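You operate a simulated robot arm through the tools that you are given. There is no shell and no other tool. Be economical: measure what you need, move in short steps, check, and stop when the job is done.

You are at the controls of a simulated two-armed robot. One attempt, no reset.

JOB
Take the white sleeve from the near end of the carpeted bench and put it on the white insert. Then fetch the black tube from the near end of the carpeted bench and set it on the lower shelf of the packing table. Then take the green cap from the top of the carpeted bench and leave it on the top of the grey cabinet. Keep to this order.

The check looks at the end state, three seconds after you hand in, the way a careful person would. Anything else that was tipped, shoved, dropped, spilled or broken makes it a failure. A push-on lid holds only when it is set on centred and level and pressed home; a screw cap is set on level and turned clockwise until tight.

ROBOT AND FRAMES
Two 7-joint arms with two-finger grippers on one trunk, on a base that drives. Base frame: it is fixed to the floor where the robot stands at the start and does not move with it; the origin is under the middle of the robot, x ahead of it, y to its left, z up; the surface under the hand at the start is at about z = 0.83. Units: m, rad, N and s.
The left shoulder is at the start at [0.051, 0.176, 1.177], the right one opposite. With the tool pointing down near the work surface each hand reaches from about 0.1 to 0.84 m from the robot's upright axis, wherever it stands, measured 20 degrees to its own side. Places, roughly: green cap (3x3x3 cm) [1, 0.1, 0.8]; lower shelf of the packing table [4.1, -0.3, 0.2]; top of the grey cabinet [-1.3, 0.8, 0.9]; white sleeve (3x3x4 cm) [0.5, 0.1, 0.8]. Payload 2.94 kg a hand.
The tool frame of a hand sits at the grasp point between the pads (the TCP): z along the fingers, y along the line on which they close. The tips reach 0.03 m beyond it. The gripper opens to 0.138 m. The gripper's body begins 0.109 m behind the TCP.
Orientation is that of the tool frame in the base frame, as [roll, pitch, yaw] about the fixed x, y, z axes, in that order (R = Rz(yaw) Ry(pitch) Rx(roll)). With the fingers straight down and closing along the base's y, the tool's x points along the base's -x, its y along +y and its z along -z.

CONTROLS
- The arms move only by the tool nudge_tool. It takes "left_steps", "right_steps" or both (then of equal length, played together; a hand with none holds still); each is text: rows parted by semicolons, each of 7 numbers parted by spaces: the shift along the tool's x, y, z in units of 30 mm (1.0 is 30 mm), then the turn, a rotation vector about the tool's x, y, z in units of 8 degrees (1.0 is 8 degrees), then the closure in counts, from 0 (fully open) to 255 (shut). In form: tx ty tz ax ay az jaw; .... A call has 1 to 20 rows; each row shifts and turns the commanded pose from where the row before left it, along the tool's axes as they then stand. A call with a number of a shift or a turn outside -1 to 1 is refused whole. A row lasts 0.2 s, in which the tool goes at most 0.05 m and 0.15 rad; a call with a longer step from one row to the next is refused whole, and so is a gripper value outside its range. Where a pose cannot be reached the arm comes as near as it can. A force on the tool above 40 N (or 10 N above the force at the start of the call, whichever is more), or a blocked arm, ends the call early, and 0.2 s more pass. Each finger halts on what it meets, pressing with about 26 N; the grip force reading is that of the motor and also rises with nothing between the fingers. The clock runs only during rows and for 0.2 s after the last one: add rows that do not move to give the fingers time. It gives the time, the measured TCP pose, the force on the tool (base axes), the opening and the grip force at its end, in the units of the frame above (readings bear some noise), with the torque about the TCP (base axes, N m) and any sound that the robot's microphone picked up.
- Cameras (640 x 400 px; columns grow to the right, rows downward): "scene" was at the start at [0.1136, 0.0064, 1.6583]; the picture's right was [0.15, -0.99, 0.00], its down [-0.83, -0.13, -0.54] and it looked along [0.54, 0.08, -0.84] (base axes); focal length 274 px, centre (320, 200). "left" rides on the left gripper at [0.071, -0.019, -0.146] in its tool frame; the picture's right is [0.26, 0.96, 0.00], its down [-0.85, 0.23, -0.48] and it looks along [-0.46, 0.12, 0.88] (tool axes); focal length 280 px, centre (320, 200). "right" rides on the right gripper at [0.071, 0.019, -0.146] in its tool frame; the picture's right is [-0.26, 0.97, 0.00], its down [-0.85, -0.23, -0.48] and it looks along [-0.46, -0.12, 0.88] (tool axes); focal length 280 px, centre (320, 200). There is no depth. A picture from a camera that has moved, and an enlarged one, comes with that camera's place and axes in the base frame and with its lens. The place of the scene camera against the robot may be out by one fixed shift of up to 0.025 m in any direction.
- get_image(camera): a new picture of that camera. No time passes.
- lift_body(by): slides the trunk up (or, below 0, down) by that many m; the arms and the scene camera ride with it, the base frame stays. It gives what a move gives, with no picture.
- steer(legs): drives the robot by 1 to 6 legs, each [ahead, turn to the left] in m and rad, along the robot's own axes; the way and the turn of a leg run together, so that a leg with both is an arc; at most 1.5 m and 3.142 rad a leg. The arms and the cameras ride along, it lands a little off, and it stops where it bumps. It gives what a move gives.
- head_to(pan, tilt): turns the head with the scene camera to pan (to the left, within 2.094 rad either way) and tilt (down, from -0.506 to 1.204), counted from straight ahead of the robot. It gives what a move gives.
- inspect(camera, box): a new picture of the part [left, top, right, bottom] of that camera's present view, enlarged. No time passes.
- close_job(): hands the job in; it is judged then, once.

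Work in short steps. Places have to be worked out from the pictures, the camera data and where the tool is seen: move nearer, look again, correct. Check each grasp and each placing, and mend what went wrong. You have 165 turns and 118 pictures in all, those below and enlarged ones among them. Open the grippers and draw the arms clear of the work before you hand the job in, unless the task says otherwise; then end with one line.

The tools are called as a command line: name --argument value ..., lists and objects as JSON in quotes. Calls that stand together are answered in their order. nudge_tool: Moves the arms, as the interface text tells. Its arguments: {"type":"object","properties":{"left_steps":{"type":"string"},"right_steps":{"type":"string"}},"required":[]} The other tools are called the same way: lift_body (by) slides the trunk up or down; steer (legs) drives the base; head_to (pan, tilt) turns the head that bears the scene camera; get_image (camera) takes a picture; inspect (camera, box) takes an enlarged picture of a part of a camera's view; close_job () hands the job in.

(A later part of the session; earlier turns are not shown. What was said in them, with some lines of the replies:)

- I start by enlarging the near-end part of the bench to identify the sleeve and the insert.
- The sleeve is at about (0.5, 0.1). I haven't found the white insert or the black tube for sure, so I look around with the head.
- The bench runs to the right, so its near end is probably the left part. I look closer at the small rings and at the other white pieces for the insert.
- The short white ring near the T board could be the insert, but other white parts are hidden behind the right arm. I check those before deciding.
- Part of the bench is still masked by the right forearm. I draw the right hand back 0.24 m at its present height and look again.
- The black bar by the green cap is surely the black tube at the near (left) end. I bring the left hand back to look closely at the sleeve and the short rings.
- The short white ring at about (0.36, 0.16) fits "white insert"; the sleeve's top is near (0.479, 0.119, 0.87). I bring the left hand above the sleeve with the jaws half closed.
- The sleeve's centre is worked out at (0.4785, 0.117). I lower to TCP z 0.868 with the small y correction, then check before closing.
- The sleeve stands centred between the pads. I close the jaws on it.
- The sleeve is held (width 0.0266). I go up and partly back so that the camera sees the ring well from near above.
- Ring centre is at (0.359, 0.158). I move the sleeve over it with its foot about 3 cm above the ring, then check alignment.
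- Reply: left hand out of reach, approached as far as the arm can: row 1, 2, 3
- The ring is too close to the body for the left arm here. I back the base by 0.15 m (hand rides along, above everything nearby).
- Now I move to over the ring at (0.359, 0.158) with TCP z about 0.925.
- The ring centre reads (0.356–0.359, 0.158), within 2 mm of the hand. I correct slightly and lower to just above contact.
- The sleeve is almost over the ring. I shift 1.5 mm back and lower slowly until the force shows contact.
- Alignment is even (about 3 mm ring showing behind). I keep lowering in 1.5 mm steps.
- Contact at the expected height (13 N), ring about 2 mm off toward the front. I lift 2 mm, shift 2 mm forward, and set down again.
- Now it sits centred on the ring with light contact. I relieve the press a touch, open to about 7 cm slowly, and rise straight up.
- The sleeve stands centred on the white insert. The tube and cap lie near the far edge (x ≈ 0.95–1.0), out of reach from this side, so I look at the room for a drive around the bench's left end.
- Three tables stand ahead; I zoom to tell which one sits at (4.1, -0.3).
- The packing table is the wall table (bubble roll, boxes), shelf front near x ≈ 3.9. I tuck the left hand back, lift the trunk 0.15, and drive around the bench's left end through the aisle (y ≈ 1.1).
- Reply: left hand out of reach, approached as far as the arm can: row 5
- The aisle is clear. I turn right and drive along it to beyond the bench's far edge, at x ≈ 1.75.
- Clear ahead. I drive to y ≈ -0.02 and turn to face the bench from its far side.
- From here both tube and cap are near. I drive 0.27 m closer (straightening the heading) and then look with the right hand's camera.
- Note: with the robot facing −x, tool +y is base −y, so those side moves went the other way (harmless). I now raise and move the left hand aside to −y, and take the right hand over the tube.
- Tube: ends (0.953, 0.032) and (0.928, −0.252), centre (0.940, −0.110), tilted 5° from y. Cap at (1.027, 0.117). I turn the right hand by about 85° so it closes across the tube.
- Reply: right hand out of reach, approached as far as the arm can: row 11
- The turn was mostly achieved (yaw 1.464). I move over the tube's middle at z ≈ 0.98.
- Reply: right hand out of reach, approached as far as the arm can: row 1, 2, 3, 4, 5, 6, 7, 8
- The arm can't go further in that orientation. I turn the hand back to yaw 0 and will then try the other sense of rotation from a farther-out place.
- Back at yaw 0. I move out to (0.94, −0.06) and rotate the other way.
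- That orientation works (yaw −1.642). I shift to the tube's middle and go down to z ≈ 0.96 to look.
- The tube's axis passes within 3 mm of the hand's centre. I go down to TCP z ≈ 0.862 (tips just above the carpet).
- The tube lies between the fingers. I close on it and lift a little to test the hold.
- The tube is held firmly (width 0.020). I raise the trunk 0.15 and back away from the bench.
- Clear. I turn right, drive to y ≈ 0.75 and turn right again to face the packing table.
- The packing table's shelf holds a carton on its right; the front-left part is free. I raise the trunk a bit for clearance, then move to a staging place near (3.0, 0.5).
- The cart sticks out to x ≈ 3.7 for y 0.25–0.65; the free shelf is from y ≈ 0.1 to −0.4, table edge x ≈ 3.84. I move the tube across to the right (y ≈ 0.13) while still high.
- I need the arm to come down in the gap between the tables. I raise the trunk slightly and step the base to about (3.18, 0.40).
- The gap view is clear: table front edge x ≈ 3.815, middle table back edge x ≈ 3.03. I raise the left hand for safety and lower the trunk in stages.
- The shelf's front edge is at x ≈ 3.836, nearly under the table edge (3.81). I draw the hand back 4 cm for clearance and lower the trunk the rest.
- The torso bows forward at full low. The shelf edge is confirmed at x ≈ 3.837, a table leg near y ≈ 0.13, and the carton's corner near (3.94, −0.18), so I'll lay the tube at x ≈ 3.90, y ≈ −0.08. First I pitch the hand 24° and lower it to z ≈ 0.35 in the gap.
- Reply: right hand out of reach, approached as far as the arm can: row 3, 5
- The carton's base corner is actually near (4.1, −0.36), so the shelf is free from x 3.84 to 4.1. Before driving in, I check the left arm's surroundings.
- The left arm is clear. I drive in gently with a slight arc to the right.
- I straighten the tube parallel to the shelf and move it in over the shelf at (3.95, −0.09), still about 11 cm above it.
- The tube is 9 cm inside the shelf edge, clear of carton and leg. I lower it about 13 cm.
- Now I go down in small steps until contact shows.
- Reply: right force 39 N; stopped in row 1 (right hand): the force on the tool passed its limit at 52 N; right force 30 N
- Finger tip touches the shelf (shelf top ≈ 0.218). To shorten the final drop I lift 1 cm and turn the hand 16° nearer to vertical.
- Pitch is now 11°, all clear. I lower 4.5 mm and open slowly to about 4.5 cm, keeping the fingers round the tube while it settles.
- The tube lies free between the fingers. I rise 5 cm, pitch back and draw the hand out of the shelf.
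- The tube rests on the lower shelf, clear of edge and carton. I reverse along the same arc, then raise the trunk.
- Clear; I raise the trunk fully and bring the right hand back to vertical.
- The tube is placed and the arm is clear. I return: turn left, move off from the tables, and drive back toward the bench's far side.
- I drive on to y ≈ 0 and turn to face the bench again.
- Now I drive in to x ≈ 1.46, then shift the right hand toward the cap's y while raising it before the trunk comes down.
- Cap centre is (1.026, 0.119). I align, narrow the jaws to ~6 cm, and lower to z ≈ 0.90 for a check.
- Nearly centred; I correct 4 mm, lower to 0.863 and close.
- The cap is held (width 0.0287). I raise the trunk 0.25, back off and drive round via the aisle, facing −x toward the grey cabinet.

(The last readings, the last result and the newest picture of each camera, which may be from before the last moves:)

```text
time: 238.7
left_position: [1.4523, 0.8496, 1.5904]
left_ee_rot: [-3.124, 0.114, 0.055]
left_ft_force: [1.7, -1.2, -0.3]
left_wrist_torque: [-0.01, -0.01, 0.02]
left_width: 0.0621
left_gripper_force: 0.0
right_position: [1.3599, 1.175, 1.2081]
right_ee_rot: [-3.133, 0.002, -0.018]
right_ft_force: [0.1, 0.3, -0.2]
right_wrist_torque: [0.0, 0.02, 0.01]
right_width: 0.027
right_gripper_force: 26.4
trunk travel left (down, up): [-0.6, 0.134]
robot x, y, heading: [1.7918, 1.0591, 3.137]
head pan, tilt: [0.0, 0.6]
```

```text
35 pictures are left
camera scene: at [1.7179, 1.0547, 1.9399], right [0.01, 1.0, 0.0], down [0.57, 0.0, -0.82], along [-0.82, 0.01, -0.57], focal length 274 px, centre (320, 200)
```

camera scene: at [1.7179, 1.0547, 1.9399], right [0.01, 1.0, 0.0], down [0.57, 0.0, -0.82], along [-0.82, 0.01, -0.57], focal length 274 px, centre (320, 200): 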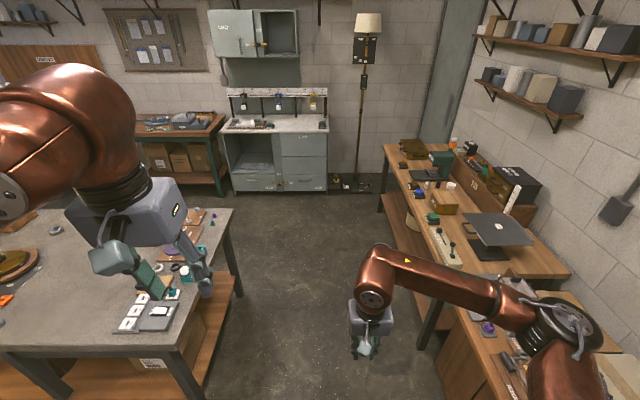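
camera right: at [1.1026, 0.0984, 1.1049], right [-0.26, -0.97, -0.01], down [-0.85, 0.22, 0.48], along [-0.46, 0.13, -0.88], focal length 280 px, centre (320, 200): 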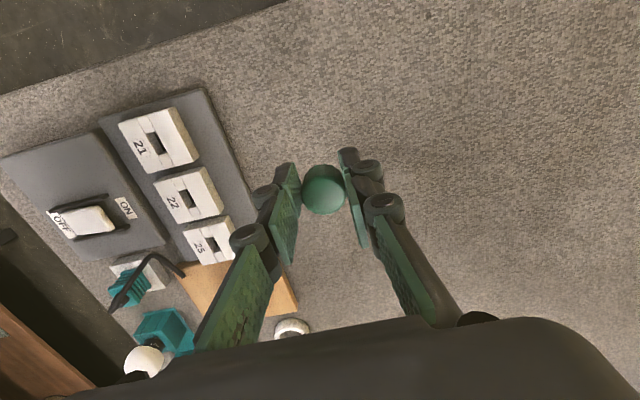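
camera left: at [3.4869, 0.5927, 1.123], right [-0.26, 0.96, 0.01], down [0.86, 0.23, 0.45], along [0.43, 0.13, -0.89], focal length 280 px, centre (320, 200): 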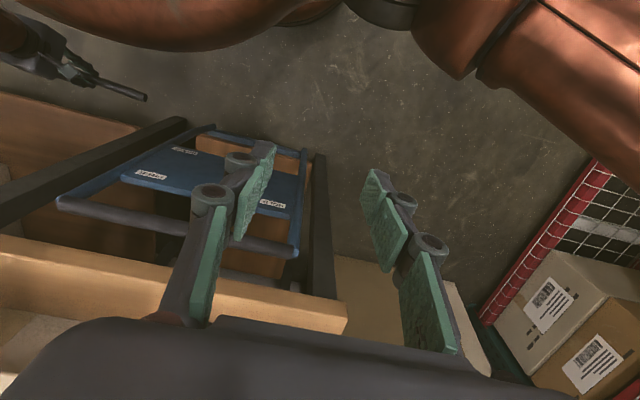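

The grip width changed slightly (0.0287→0.0270), so I check the cap in the hand before the long drive.

get_image --camera "right"

```text
34 pictures are left
camera right: at [1.4319, 1.1534, 1.3544], right [-0.28, -0.96, -0.01], down [-0.84, 0.24, 0.48], along [-0.46, 0.14, -0.88], focal length 280 px, centre (320, 200)
```

right: 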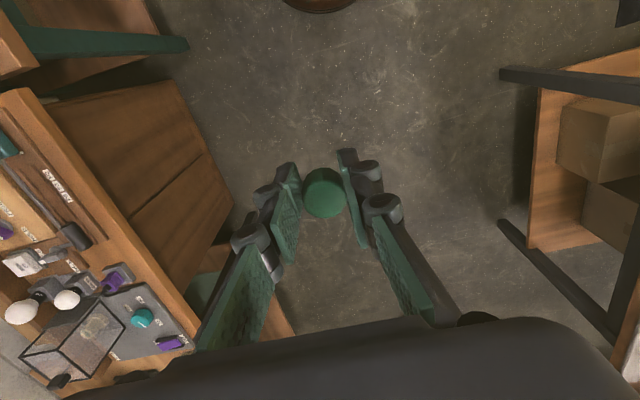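

The cap is still well held. I drive down the aisle with a slight veer to y ≈ 0.87 and stop short of the cabinet.

steer --legs '[[0, 0.08], [1.2, 0], [1.0, 0], [0, -0.08]]'

head_to --pan 0.0 --tilt 0.75

get_image --camera "scene"

```text
time: 250.6
left_position: [-0.7538, 0.663, 1.5911]
left_ee_rot: [-3.122, 0.114, 0.064]
left_ft_force: [0.4, -0.7, 0.3]
left_wrist_torque: [0.03, -0.02, 0.01]
left_width: 0.0623
left_gripper_force: 0.1
right_position: [-0.8492, 0.9874, 1.2095]
right_ee_rot: [-3.133, 0.004, -0.01]
right_ft_force: [0.1, -0.9, 0.5]
right_wrist_torque: [0.03, -0.03, -0.01]
right_width: 0.0268
right_gripper_force: 25.9
trunk travel left (down, up): [-0.6, 0.134]
robot x, y, heading: [-0.4148, 0.8787, -3.14]
head pan, tilt: [0.0, 0.6]
```

```text
time: 251.3
left_position: [-0.7547, 0.6655, 1.5916]
left_ee_rot: [-3.123, 0.113, 0.063]
left_ft_force: [0.0, 0.1, 0.7]
left_wrist_torque: [-0.05, -0.01, 0.02]
left_width: 0.0621
left_gripper_force: 0.1
right_position: [-0.8509, 0.9899, 1.2094]
right_ee_rot: [-3.135, 0.002, -0.008]
right_ft_force: [0.1, 0.5, 0.0]
right_wrist_torque: [-0.03, -0.01, 0.01]
right_width: 0.027
right_gripper_force: 26.7
trunk travel left (down, up): [-0.6, 0.134]
robot x, y, heading: [-0.4136, 0.8815, -3.137]
head pan, tilt: [0.0, 0.75]
```

```text
33 pictures are left
camera scene: at [-0.4851, 0.8744, 1.9271], right [0.0, 1.0, 0.0], down [0.68, 0.0, -0.73], along [-0.73, 0.0, -0.68], focal length 274 px, centre (320, 200)
```

scene: 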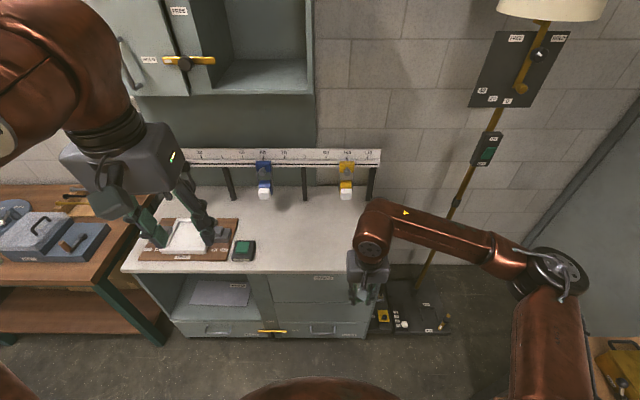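

Cabinet top front edge is at x ≈ −1.13; the clear area is around (−1.24, 0.83). I raise the right hand a bit, lower the trunk 0.25, and drive 0.28 m closer.

nudge_tool --right_steps "0 0 -0.9 0 0 0 255;0 0 -0.9 0 0 0 255;0 0 -0.9 0 0 0 255;0 0 -0.9 0 0 0 255"

lift_body --by -0.25

steer --legs '[[0.26, 0]]'

get_image --camera "scene"

get_image --camera "right"

```text
time: 252.3
left_position: [-0.754, 0.6643, 1.5926]
left_ee_rot: [-3.122, 0.113, 0.06]
left_ft_force: [0.2, 0.9, -0.4]
left_wrist_torque: [-0.01, 0.01, -0.01]
left_width: 0.0622
left_gripper_force: 0.0
right_position: [-0.8493, 0.9871, 1.3182]
right_ee_rot: [-3.133, 0.004, -0.009]
right_ft_force: [0.8, 0.3, 0.8]
right_wrist_torque: [0.02, -0.02, 0.02]
right_width: 0.0271
right_gripper_force: 26.1
trunk travel left (down, up): [-0.6, 0.134]
robot x, y, heading: [-0.4133, 0.8791, -3.136]
head pan, tilt: [0.0, 0.75]
```

```text
time: 254.9
left_position: [-0.7537, 0.6651, 1.3425]
left_ee_rot: [-3.122, 0.114, 0.062]
left_ft_force: [0.4, -0.4, 0.8]
left_wrist_torque: [-0.03, 0.03, 0.02]
left_width: 0.0619
left_gripper_force: 0.0
right_position: [-0.8488, 0.9886, 1.0669]
right_ee_rot: [-3.132, 0.005, -0.008]
right_ft_force: [-0.8, -0.5, -0.3]
right_wrist_torque: [0.06, 0.01, -0.04]
right_width: 0.027
right_gripper_force: 25.5
trunk travel left (down, up): [-0.35, 0.384]
robot x, y, heading: [-0.4132, 0.8764, -3.14]
head pan, tilt: [0.0, 0.75]
```

```text
time: 256.8
left_position: [-1.0154, 0.6635, 1.3405]
left_ee_rot: [-3.122, 0.112, 0.061]
left_ft_force: [-0.8, -0.1, 0.1]
left_wrist_torque: [-0.03, -0.09, 0.02]
left_width: 0.0623
left_gripper_force: 0.0
right_position: [-1.1096, 0.9871, 1.0674]
right_ee_rot: [-3.134, 0.003, -0.01]
right_ft_force: [-0.6, 0.1, -0.7]
right_wrist_torque: [-0.01, -0.05, -0.02]
right_width: 0.0269
right_gripper_force: 26.3
trunk travel left (down, up): [-0.35, 0.384]
robot x, y, heading: [-0.6721, 0.8768, -3.137]
head pan, tilt: [0.0, 0.75]
```

```text
32 pictures are left
camera scene: at [-0.8084, 0.8719, 1.6769], right [0.0, 1.0, 0.0], down [0.68, 0.0, -0.73], along [-0.73, 0.0, -0.68], focal length 274 px, centre (320, 200)
```

scene: 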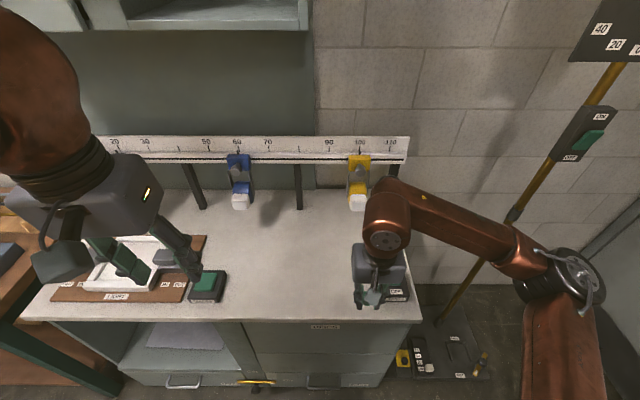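

```text
31 pictures are left
camera right: at [-1.0364, 0.967, 1.2121], right [-0.27, -0.96, -0.01], down [-0.85, 0.23, 0.48], along [-0.46, 0.14, -0.88], focal length 280 px, centre (320, 200)
```

right: 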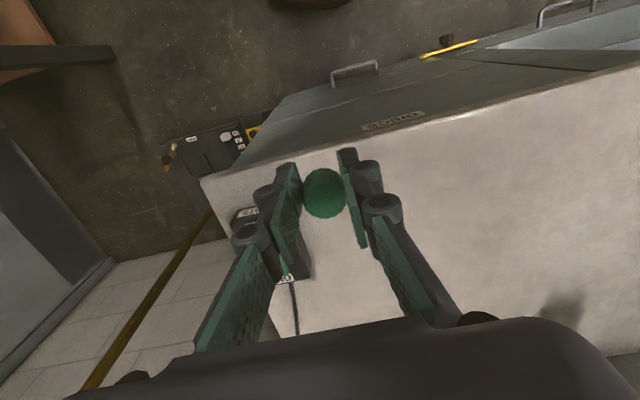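

A small black box with a wire sits near the right corner (y ≈ 1.0), so I go to (−1.25, 0.80), still at z ≈ 1.07.

nudge_tool --right_steps "-0.67 0.89 0 0 0 0 255;-0.67 0.89 0 0 0 0 255;-0.67 0.89 0 0 0 0 255;-0.67 0.89 0 0 0 0 255;-0.67 0.89 0 0 0 0 255;-0.67 0.89 0 0 0 0 255;-0.67 0.89 0 0 0 0 255;0 0 0 0 0 0 255"

get_image --camera "right"

get_image --camera "scene"

```text
time: 258.6
left_position: [-1.014, 0.6638, 1.3417]
left_ee_rot: [-3.124, 0.114, 0.064]
left_ft_force: [0.4, -0.1, 0.0]
left_wrist_torque: [-0.02, 0.03, 0.0]
left_width: 0.0623
left_gripper_force: 0.0
right_position: [-1.2499, 0.8039, 1.0674]
right_ee_rot: [-3.134, 0.005, -0.009]
right_ft_force: [-0.1, 1.2, 1.7]
right_wrist_torque: [-0.02, 0.02, -0.01]
right_width: 0.0272
right_gripper_force: 26.4
trunk travel left (down, up): [-0.35, 0.384]
robot x, y, heading: [-0.6721, 0.879, -3.136]
head pan, tilt: [0.0, 0.75]
```

```text
30 pictures are left
camera right: at [-1.1775, 0.7821, 1.2116], right [-0.27, -0.96, -0.01], down [-0.85, 0.23, 0.48], along [-0.46, 0.13, -0.88], focal length 280 px, centre (320, 200)
```

right: 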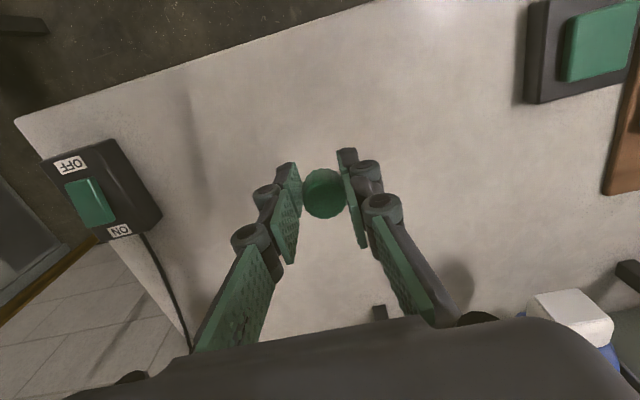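

```text
29 pictures are left
camera scene: at [-0.8066, 0.8729, 1.6771], right [0.0, 1.0, 0.0], down [0.68, 0.0, -0.73], along [-0.73, 0.0, -0.68], focal length 274 px, centre (320, 200)
```

scene: 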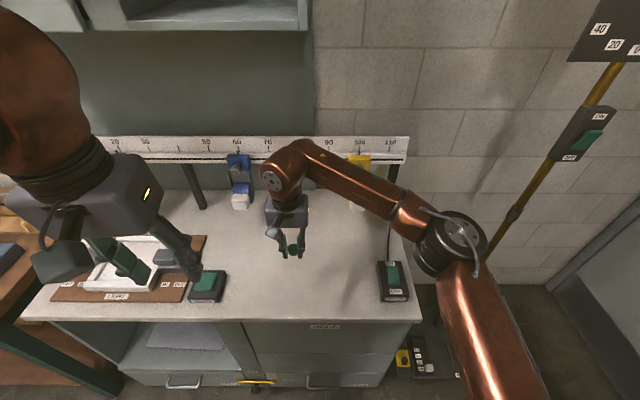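

Free all around. I lower to z ≈ 0.955 and then feel for contact in small steps.

nudge_tool --right_steps "0 0 0.9 0 0 0 255;0 0 0.9 0 0 0 255;0 0 0.9 0 0 0 255;0 0 0.6 0 0 0 255;0 0 0.4 0 0 0 255;0 0 0 0 0 0 255"

nudge_tool --right_steps "0 0 0.1 0 0 0 255;0 0 0.1 0 0 0 255;0 0 0.1 0 0 0 255;0 0 0.1 0 0 0 255;0 0 0 0 0 0 255"

```text
time: 260.0
left_position: [-1.0133, 0.6629, 1.3414]
left_ee_rot: [-3.123, 0.113, 0.063]
left_ft_force: [0.2, -0.2, -0.6]
left_wrist_torque: [0.02, 0.02, 0.01]
left_width: 0.0619
left_gripper_force: 0.1
right_position: [-1.25, 0.8023, 0.9552]
right_ee_rot: [-3.132, 0.003, -0.008]
right_ft_force: [-0.5, 0.5, -0.7]
right_wrist_torque: [-0.01, 0.0, 0.0]
right_width: 0.027
right_gripper_force: 25.9
trunk travel left (down, up): [-0.35, 0.384]
robot x, y, heading: [-0.678, 0.8791, -3.137]
head pan, tilt: [0.0, 0.75]
```

```text
time: 261.2
left_position: [-1.0133, 0.6635, 1.3415]
left_ee_rot: [-3.121, 0.114, 0.064]
left_ft_force: [1.0, 0.4, -0.3]
left_wrist_torque: [-0.01, 0.02, 0.0]
left_width: 0.0622
left_gripper_force: 0.0
right_position: [-1.2499, 0.8027, 0.9431]
right_ee_rot: [-3.133, 0.002, -0.008]
right_ft_force: [-0.1, -0.4, -0.1]
right_wrist_torque: [0.03, 0.01, 0.0]
right_width: 0.0268
right_gripper_force: 25.8
trunk travel left (down, up): [-0.35, 0.384]
robot x, y, heading: [-0.674, 0.872, -3.142]
head pan, tilt: [0.0, 0.75]
```

No contact yet at 0.943; I continue down in 2 mm steps.

nudge_tool --right_steps "0 0 0.07 0 0 0 255;0 0 0.07 0 0 0 255;0 0 0.07 0 0 0 255;0 0 0 0 0 0 255"

nudge_tool --right_steps "0 0 0.05 0 0 0 255;0 0 0.05 0 0 0 255;0 0 0.05 0 0 0 255;0 0 0 0 0 0 255"

inspect --camera "right" --box '[220, 80, 420, 240]'

```text
time: 262.2
left_position: [-1.0128, 0.6629, 1.3424]
left_ee_rot: [-3.123, 0.114, 0.063]
left_ft_force: [0.0, -0.3, -0.2]
left_wrist_torque: [-0.01, 0.01, 0.03]
left_width: 0.0621
left_gripper_force: 0.0
right_position: [-1.2512, 0.8037, 0.9364]
right_ee_rot: [-3.133, 0.002, -0.009]
right_ft_force: [-0.9, -0.5, -0.3]
right_wrist_torque: [0.02, 0.05, -0.02]
right_width: 0.0273
right_gripper_force: 26.1
trunk travel left (down, up): [-0.35, 0.384]
robot x, y, heading: [-0.6718, 0.8768, -3.139]
head pan, tilt: [0.0, 0.75]
```

```text
time: 263.2
left_position: [-1.0138, 0.6633, 1.3411]
left_ee_rot: [-3.121, 0.112, 0.063]
left_ft_force: [0.6, 0.1, 0.0]
left_wrist_torque: [0.0, 0.01, 0.0]
left_width: 0.062
left_gripper_force: 0.1
right_position: [-1.2517, 0.803, 0.9318]
right_ee_rot: [-3.134, 0.002, -0.011]
right_ft_force: [-0.3, 0.0, 0.1]
right_wrist_torque: [0.01, -0.02, -0.01]
right_width: 0.0268
right_gripper_force: 26.1
trunk travel left (down, up): [-0.35, 0.384]
robot x, y, heading: [-0.6754, 0.8774, -3.14]
head pan, tilt: [0.0, 0.75]
```

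```text
2.50 times, centred on (320, 160) of right
camera zoom: at [-1.1778, 0.7822, 1.0775], right [-0.27, -0.96, -0.01], down [-0.85, 0.23, 0.48], along [-0.46, 0.14, -0.88], focal length 701 px, centre (320, 300)
```

zoom: 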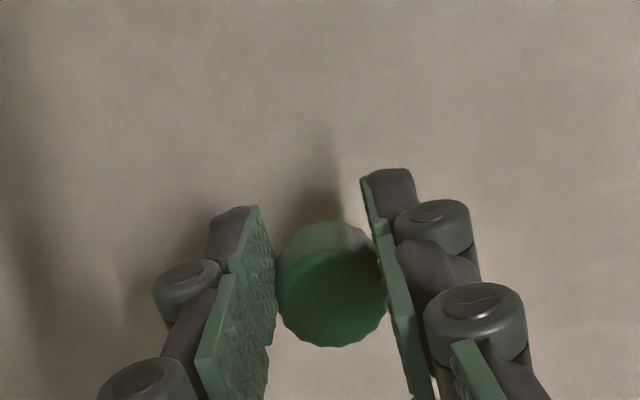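

Still free; the shadow shows a small gap. I keep on.

nudge_tool --right_steps "0 0 0.05 0 0 0 255;0 0 0.05 0 0 0 255;0 0 0.05 0 0 0 255;0 0 0.05 0 0 0 255;0 0 0 0 0 0 255"

nudge_tool --right_steps "0 0 0.05 0 0 0 255;0 0 0.05 0 0 0 255;0 0 0.05 0 0 0 255;0 0 0.05 0 0 0 255;0 0 0 0 0 0 255"

```text
time: 264.4
left_position: [-1.0134, 0.6631, 1.3405]
left_ee_rot: [-3.122, 0.113, 0.062]
left_ft_force: [-0.8, 0.0, -0.1]
left_wrist_torque: [0.02, 0.02, -0.04]
left_width: 0.0622
left_gripper_force: 0.1
right_position: [-1.2502, 0.8033, 0.9269]
right_ee_rot: [-3.133, 0.001, -0.008]
right_ft_force: [0.6, 0.4, -0.2]
right_wrist_torque: [-0.02, 0.04, -0.02]
right_width: 0.0268
right_gripper_force: 25.4
trunk travel left (down, up): [-0.35, 0.384]
robot x, y, heading: [-0.6743, 0.8778, -3.137]
head pan, tilt: [0.0, 0.75]
```

```text
time: 265.6
left_position: [-1.0134, 0.663, 1.342]
left_ee_rot: [-3.123, 0.112, 0.063]
left_ft_force: [0.4, -0.3, 0.2]
left_wrist_torque: [0.0, 0.0, -0.04]
left_width: 0.0621
left_gripper_force: 0.1
right_position: [-1.25, 0.8026, 0.9202]
right_ee_rot: [-3.132, 0.003, -0.01]
right_ft_force: [-0.3, -0.5, -0.7]
right_wrist_torque: [0.01, 0.02, 0.0]
right_width: 0.0269
right_gripper_force: 26.2
trunk travel left (down, up): [-0.35, 0.384]
robot x, y, heading: [-0.6741, 0.8741, -3.137]
head pan, tilt: [0.0, 0.75]
```

nudge_tool --right_steps "0 0 0.06 0 0 0 255;0 0 0.06 0 0 0 255;0 0 0.06 0 0 0 255;0 0 0.06 0 0 0 255;0 0 0.06 0 0 0 255;0 0 0.06 0 0 0 255;0 0 0 0 0 0 255"

inspect --camera "right" --box '[220, 80, 420, 240]'

inspect --camera "scene" --box '[230, 190, 370, 280]'

```text
time: 267.2
left_position: [-1.0128, 0.6635, 1.3415]
left_ee_rot: [-3.123, 0.112, 0.064]
left_ft_force: [-0.3, -0.1, -0.1]
left_wrist_torque: [-0.03, -0.01, 0.02]
left_width: 0.0623
left_gripper_force: 0.1
right_position: [-1.2506, 0.8026, 0.9103]
right_ee_rot: [-3.133, 0.004, -0.008]
right_ft_force: [-0.1, 0.6, -0.7]
right_wrist_torque: [0.01, 0.01, 0.03]
right_width: 0.0271
right_gripper_force: 25.7
trunk travel left (down, up): [-0.35, 0.384]
robot x, y, heading: [-0.6718, 0.8756, -3.132]
head pan, tilt: [0.0, 0.75]
```

```text
2.50 times, centred on (320, 160) of right
camera zoom: at [-1.1778, 0.7825, 1.0549], right [-0.27, -0.96, -0.01], down [-0.85, 0.23, 0.48], along [-0.46, 0.14, -0.88], focal length 701 px, centre (320, 300)
```

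zoom: 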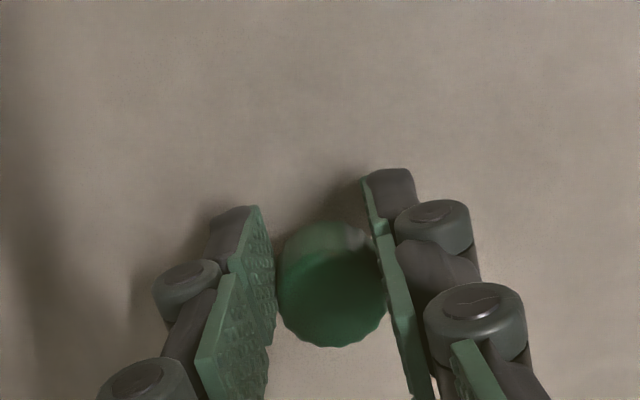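

```text
4.44 times, centred on (300, 235) of scene
camera zoom: at [-0.8067, 0.8717, 1.677], right [0.0, 1.0, 0.0], down [0.68, 0.0, -0.73], along [-0.73, 0.0, -0.68], focal length 1220 px, centre (409, 44)
```

zoom: 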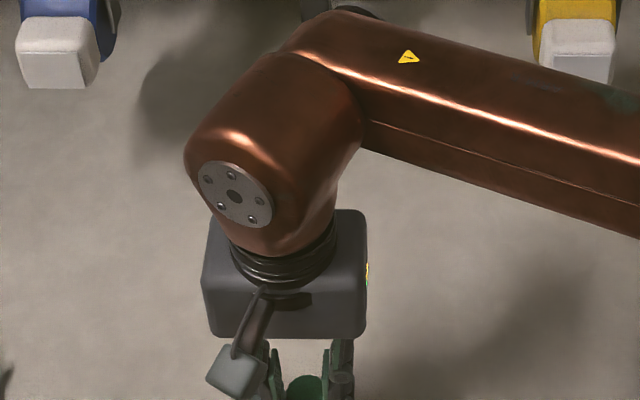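

The shadow is closer but there is still no contact; the top must be a bit below 0.875. I continue.

nudge_tool --right_steps "0 0 0.06 0 0 0 255;0 0 0.06 0 0 0 255;0 0 0.06 0 0 0 255;0 0 0.06 0 0 0 255;0 0 0.06 0 0 0 255;0 0 0.06 0 0 0 255;0 0 0 0 0 0 255"

inspect --camera "right" --box '[220, 80, 420, 240]'

```text
time: 268.8
left_position: [-1.0134, 0.6621, 1.3422]
left_ee_rot: [-3.121, 0.113, 0.063]
left_ft_force: [-0.4, 0.2, 0.0]
left_wrist_torque: [-0.03, -0.01, -0.02]
left_width: 0.0623
left_gripper_force: 0.1
right_position: [-1.2509, 0.8046, 0.898]
right_ee_rot: [-3.132, 0.004, -0.009]
right_ft_force: [0.9, -0.1, 0.2]
right_wrist_torque: [-0.01, 0.02, -0.01]
right_width: 0.0269
right_gripper_force: 26.0
trunk travel left (down, up): [-0.35, 0.384]
robot x, y, heading: [-0.6697, 0.8752, -3.139]
head pan, tilt: [0.0, 0.75]
```

```text
2.50 times, centred on (320, 160) of right
camera zoom: at [-1.1779, 0.7828, 1.0437], right [-0.27, -0.96, -0.01], down [-0.85, 0.23, 0.48], along [-0.46, 0.14, -0.88], focal length 701 px, centre (320, 300)
```

zoom: 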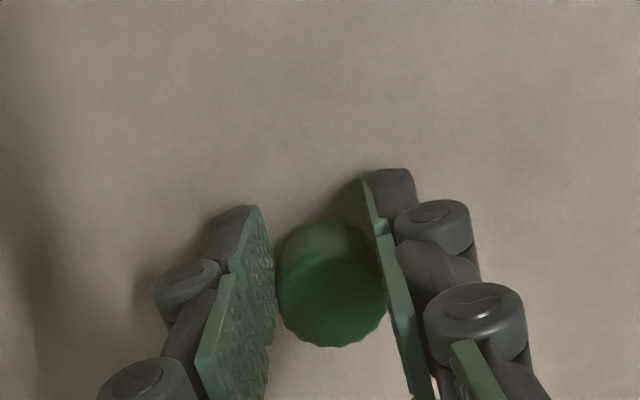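

nudge_tool --right_steps "0 0 0.05 0 0 0 255;0 0 0.05 0 0 0 255;0 0 0.05 0 0 0 255;0 0 0.05 0 0 0 255;0 0 0 0 0 0 255"

nudge_tool --right_steps "0 0 0.05 0 0 0 255;0 0 0.05 0 0 0 255;0 0 0.05 0 0 0 255;0 0 0 0 0 0 255"

```text
time: 270.0
left_position: [-1.0129, 0.6621, 1.3409]
left_ee_rot: [-3.123, 0.113, 0.063]
left_ft_force: [0.1, 0.2, 0.1]
left_wrist_torque: [0.03, 0.01, -0.01]
left_width: 0.0619
left_gripper_force: 0.1
right_position: [-1.2504, 0.8025, 0.8934]
right_ee_rot: [-3.134, 0.003, -0.009]
right_ft_force: [-1.0, -0.5, 5.0]
right_wrist_torque: [-0.06, 0.06, -0.03]
right_width: 0.027
right_gripper_force: 26.3
trunk travel left (down, up): [-0.35, 0.384]
robot x, y, heading: [-0.6756, 0.8789, -3.138]
head pan, tilt: [0.0, 0.75]
```

```text
time: 271.0
left_position: [-1.0116, 0.6649, 1.3412]
left_ee_rot: [-3.122, 0.115, 0.063]
left_ft_force: [0.0, -0.5, -1.1]
left_wrist_torque: [0.01, -0.01, 0.01]
left_width: 0.0623
left_gripper_force: 0.1
right_position: [-1.2507, 0.8033, 0.8901]
right_ee_rot: [-3.133, 0.004, -0.01]
right_ft_force: [-3.5, 0.7, 24.0]
right_wrist_torque: [-0.19, 0.35, -0.05]
right_width: 0.027
right_gripper_force: 25.7
trunk travel left (down, up): [-0.35, 0.384]
robot x, y, heading: [-0.6749, 0.8758, -3.135]
head pan, tilt: [0.0, 0.75]
```

Contact (first at about 0.893, now 24 N). I ease the press by 3 mm and open slowly, then rise.

nudge_tool --right_steps "0 0 -0.08 0 0 0 255;0 0 0 0 0 0 240;0 0 0 0 0 0 220;0 0 0 0 0 0 200;0 0 0 0 0 0 180;0 0 0 0 0 0 150;0 0 0 0 0 0 140;0 0 0 0 0 0 140"

nudge_tool --right_steps "0 0 -0.5 0 0 0 140;0 0 -0.9 0 0 0 140;0 0 -0.9 0 0 0 140;0 0 -0.9 0 0 0 140;0 0 -0.9 0 0 0 140;0 0 -0.9 0 0 0 140"

get_image --camera "right"

```text
time: 272.8
left_position: [-1.0133, 0.662, 1.3406]
left_ee_rot: [-3.123, 0.115, 0.062]
left_ft_force: [0.1, 0.6, -0.4]
left_wrist_torque: [-0.01, -0.04, -0.01]
left_width: 0.062
left_gripper_force: 0.0
right_position: [-1.251, 0.8041, 0.8901]
right_ee_rot: [-3.133, 0.002, -0.009]
right_ft_force: [-0.1, -0.2, 0.4]
right_wrist_torque: [-0.04, -0.04, 0.02]
right_width: 0.0622
right_gripper_force: 0.1
trunk travel left (down, up): [-0.35, 0.384]
robot x, y, heading: [-0.6744, 0.8776, -3.137]
head pan, tilt: [0.0, 0.75]
```

```text
time: 274.2
left_position: [-1.012, 0.6631, 1.3416]
left_ee_rot: [-3.121, 0.115, 0.063]
left_ft_force: [0.5, -0.2, -0.4]
left_wrist_torque: [0.02, 0.01, -0.01]
left_width: 0.0624
left_gripper_force: 0.1
right_position: [-1.2494, 0.8015, 1.0413]
right_ee_rot: [-3.134, 0.004, -0.009]
right_ft_force: [-0.8, -0.1, -1.0]
right_wrist_torque: [0.02, 0.0, -0.02]
right_width: 0.0624
right_gripper_force: 0.1
trunk travel left (down, up): [-0.35, 0.384]
robot x, y, heading: [-0.6768, 0.8749, -3.137]
head pan, tilt: [0.0, 0.75]
```

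```text
24 pictures are left
camera right: at [-1.177, 0.7809, 1.1864], right [-0.27, -0.96, -0.01], down [-0.85, 0.23, 0.48], along [-0.46, 0.14, -0.88], focal length 280 px, centre (320, 200)
```

right: 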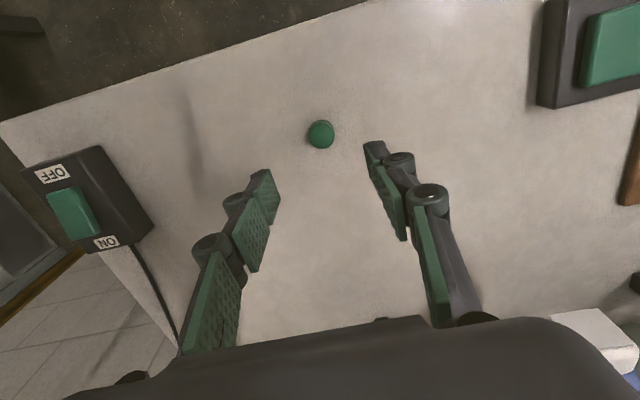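

The cap stands on the cabinet top. I draw the robot back, then check the cap and look over the bench once more.

inspect --camera "right" --box '[280, 100, 360, 160]'

nudge_tool --right_steps "0 0 -1 0 0 0 100;0 0 -1 0 0 0 100;0 0 -1 0 0 0 100"

steer --legs '[[-0.35, 0]]'

head_to --pan 2.09 --tilt 0.5

get_image --camera "scene"

```text
6.67 times, centred on (320, 130) of right
camera zoom: at [-1.177, 0.7809, 1.1864], right [-0.27, -0.96, -0.01], down [-0.85, 0.23, 0.48], along [-0.46, 0.14, -0.88], focal length 1869 px, centre (320, 667)
```

zoom: 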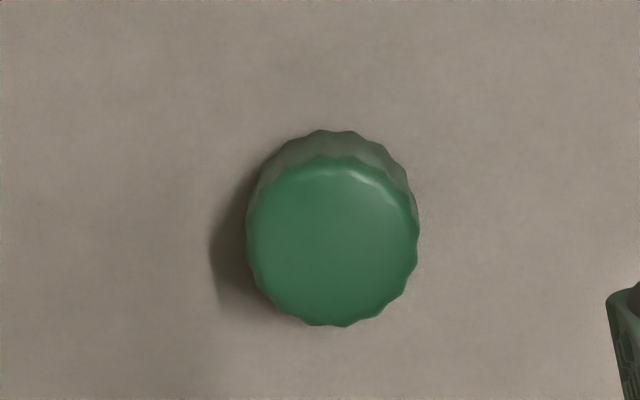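

```text
time: 275.0
left_position: [-1.0118, 0.6629, 1.3415]
left_ee_rot: [-3.124, 0.113, 0.063]
left_ft_force: [0.0, 0.5, 0.2]
left_wrist_torque: [0.05, 0.02, 0.0]
left_width: 0.0623
left_gripper_force: 0.0
right_position: [-1.2492, 0.8004, 1.1311]
right_ee_rot: [-3.132, 0.004, -0.009]
right_ft_force: [0.1, -0.9, 0.1]
right_wrist_torque: [0.02, -0.01, 0.0]
right_width: 0.084
right_gripper_force: 0.0
trunk travel left (down, up): [-0.35, 0.384]
robot x, y, heading: [-0.6731, 0.8752, -3.138]
head pan, tilt: [0.0, 0.75]
```

```text
time: 277.2
left_position: [-0.6617, 0.6643, 1.3425]
left_ee_rot: [-3.121, 0.114, 0.062]
left_ft_force: [0.7, 0.7, -0.2]
left_wrist_torque: [-0.01, 0.01, 0.03]
left_width: 0.0624
left_gripper_force: 0.1
right_position: [-0.9001, 0.8016, 1.1323]
right_ee_rot: [-3.134, 0.003, -0.008]
right_ft_force: [0.4, 0.9, 0.0]
right_wrist_torque: [-0.02, 0.04, -0.02]
right_width: 0.0838
right_gripper_force: 0.0
trunk travel left (down, up): [-0.35, 0.384]
robot x, y, heading: [-0.3248, 0.8792, -3.137]
head pan, tilt: [0.0, 0.75]
```

```text
time: 279.2
left_position: [-0.6633, 0.6637, 1.3415]
left_ee_rot: [-3.122, 0.113, 0.063]
left_ft_force: [-0.9, -0.7, 0.5]
left_wrist_torque: [-0.01, -0.02, -0.03]
left_width: 0.0623
left_gripper_force: 0.0
right_position: [-0.9, 0.8016, 1.1301]
right_ee_rot: [-3.134, 0.004, -0.009]
right_ft_force: [-0.6, -0.6, -0.1]
right_wrist_torque: [0.02, 0.02, -0.01]
right_width: 0.0842
right_gripper_force: 0.0
trunk travel left (down, up): [-0.35, 0.384]
robot x, y, heading: [-0.3246, 0.8801, -3.144]
head pan, tilt: [2.089, 0.499]
```

```text
22 pictures are left
camera scene: at [-0.3287, 0.794, 1.699], right [-0.87, -0.5, 0.0], down [-0.24, 0.42, -0.88], along [0.44, -0.76, -0.48], focal length 274 px, centre (320, 200)
```

scene: 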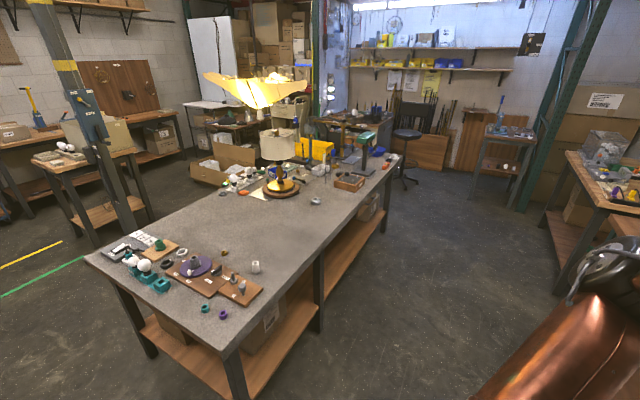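

The bench looks in order; a last zoom on the sleeve and insert.

inspect --camera "scene" --box '[190, 235, 290, 325]'

```text
4.44 times, centred on (240, 280) of scene
camera zoom: at [-0.3287, 0.794, 1.699], right [-0.87, -0.5, 0.0], down [-0.24, 0.42, -0.88], along [0.44, -0.76, -0.48], focal length 1220 px, centre (676, -156)
```

zoom: 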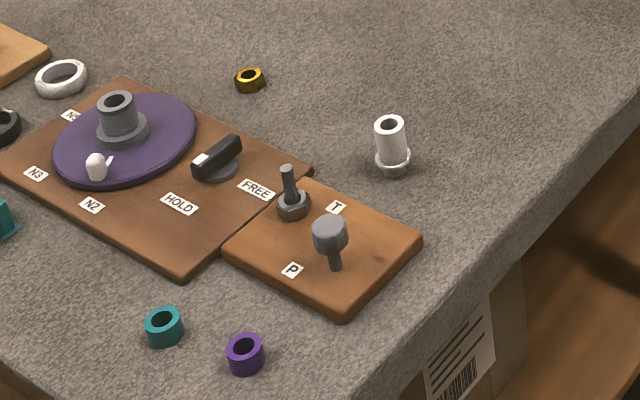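

The sleeve stands level on the flanged white insert, the tube lies on the packing table's lower shelf, and the cap stands on the cabinet. Both grippers are open and the arms are clear, so I hand in.

close_job

```text
The job is handed in.
```

All three moves are done in order and the job is handed in: the white sleeve stands on the white insert, the black tube lies on the packing table's lower shelf, and the green cap stands on top of the grey cabinet. I took the short flanged white ring beside the T board to be the white insert, since no other white part fitted that name.
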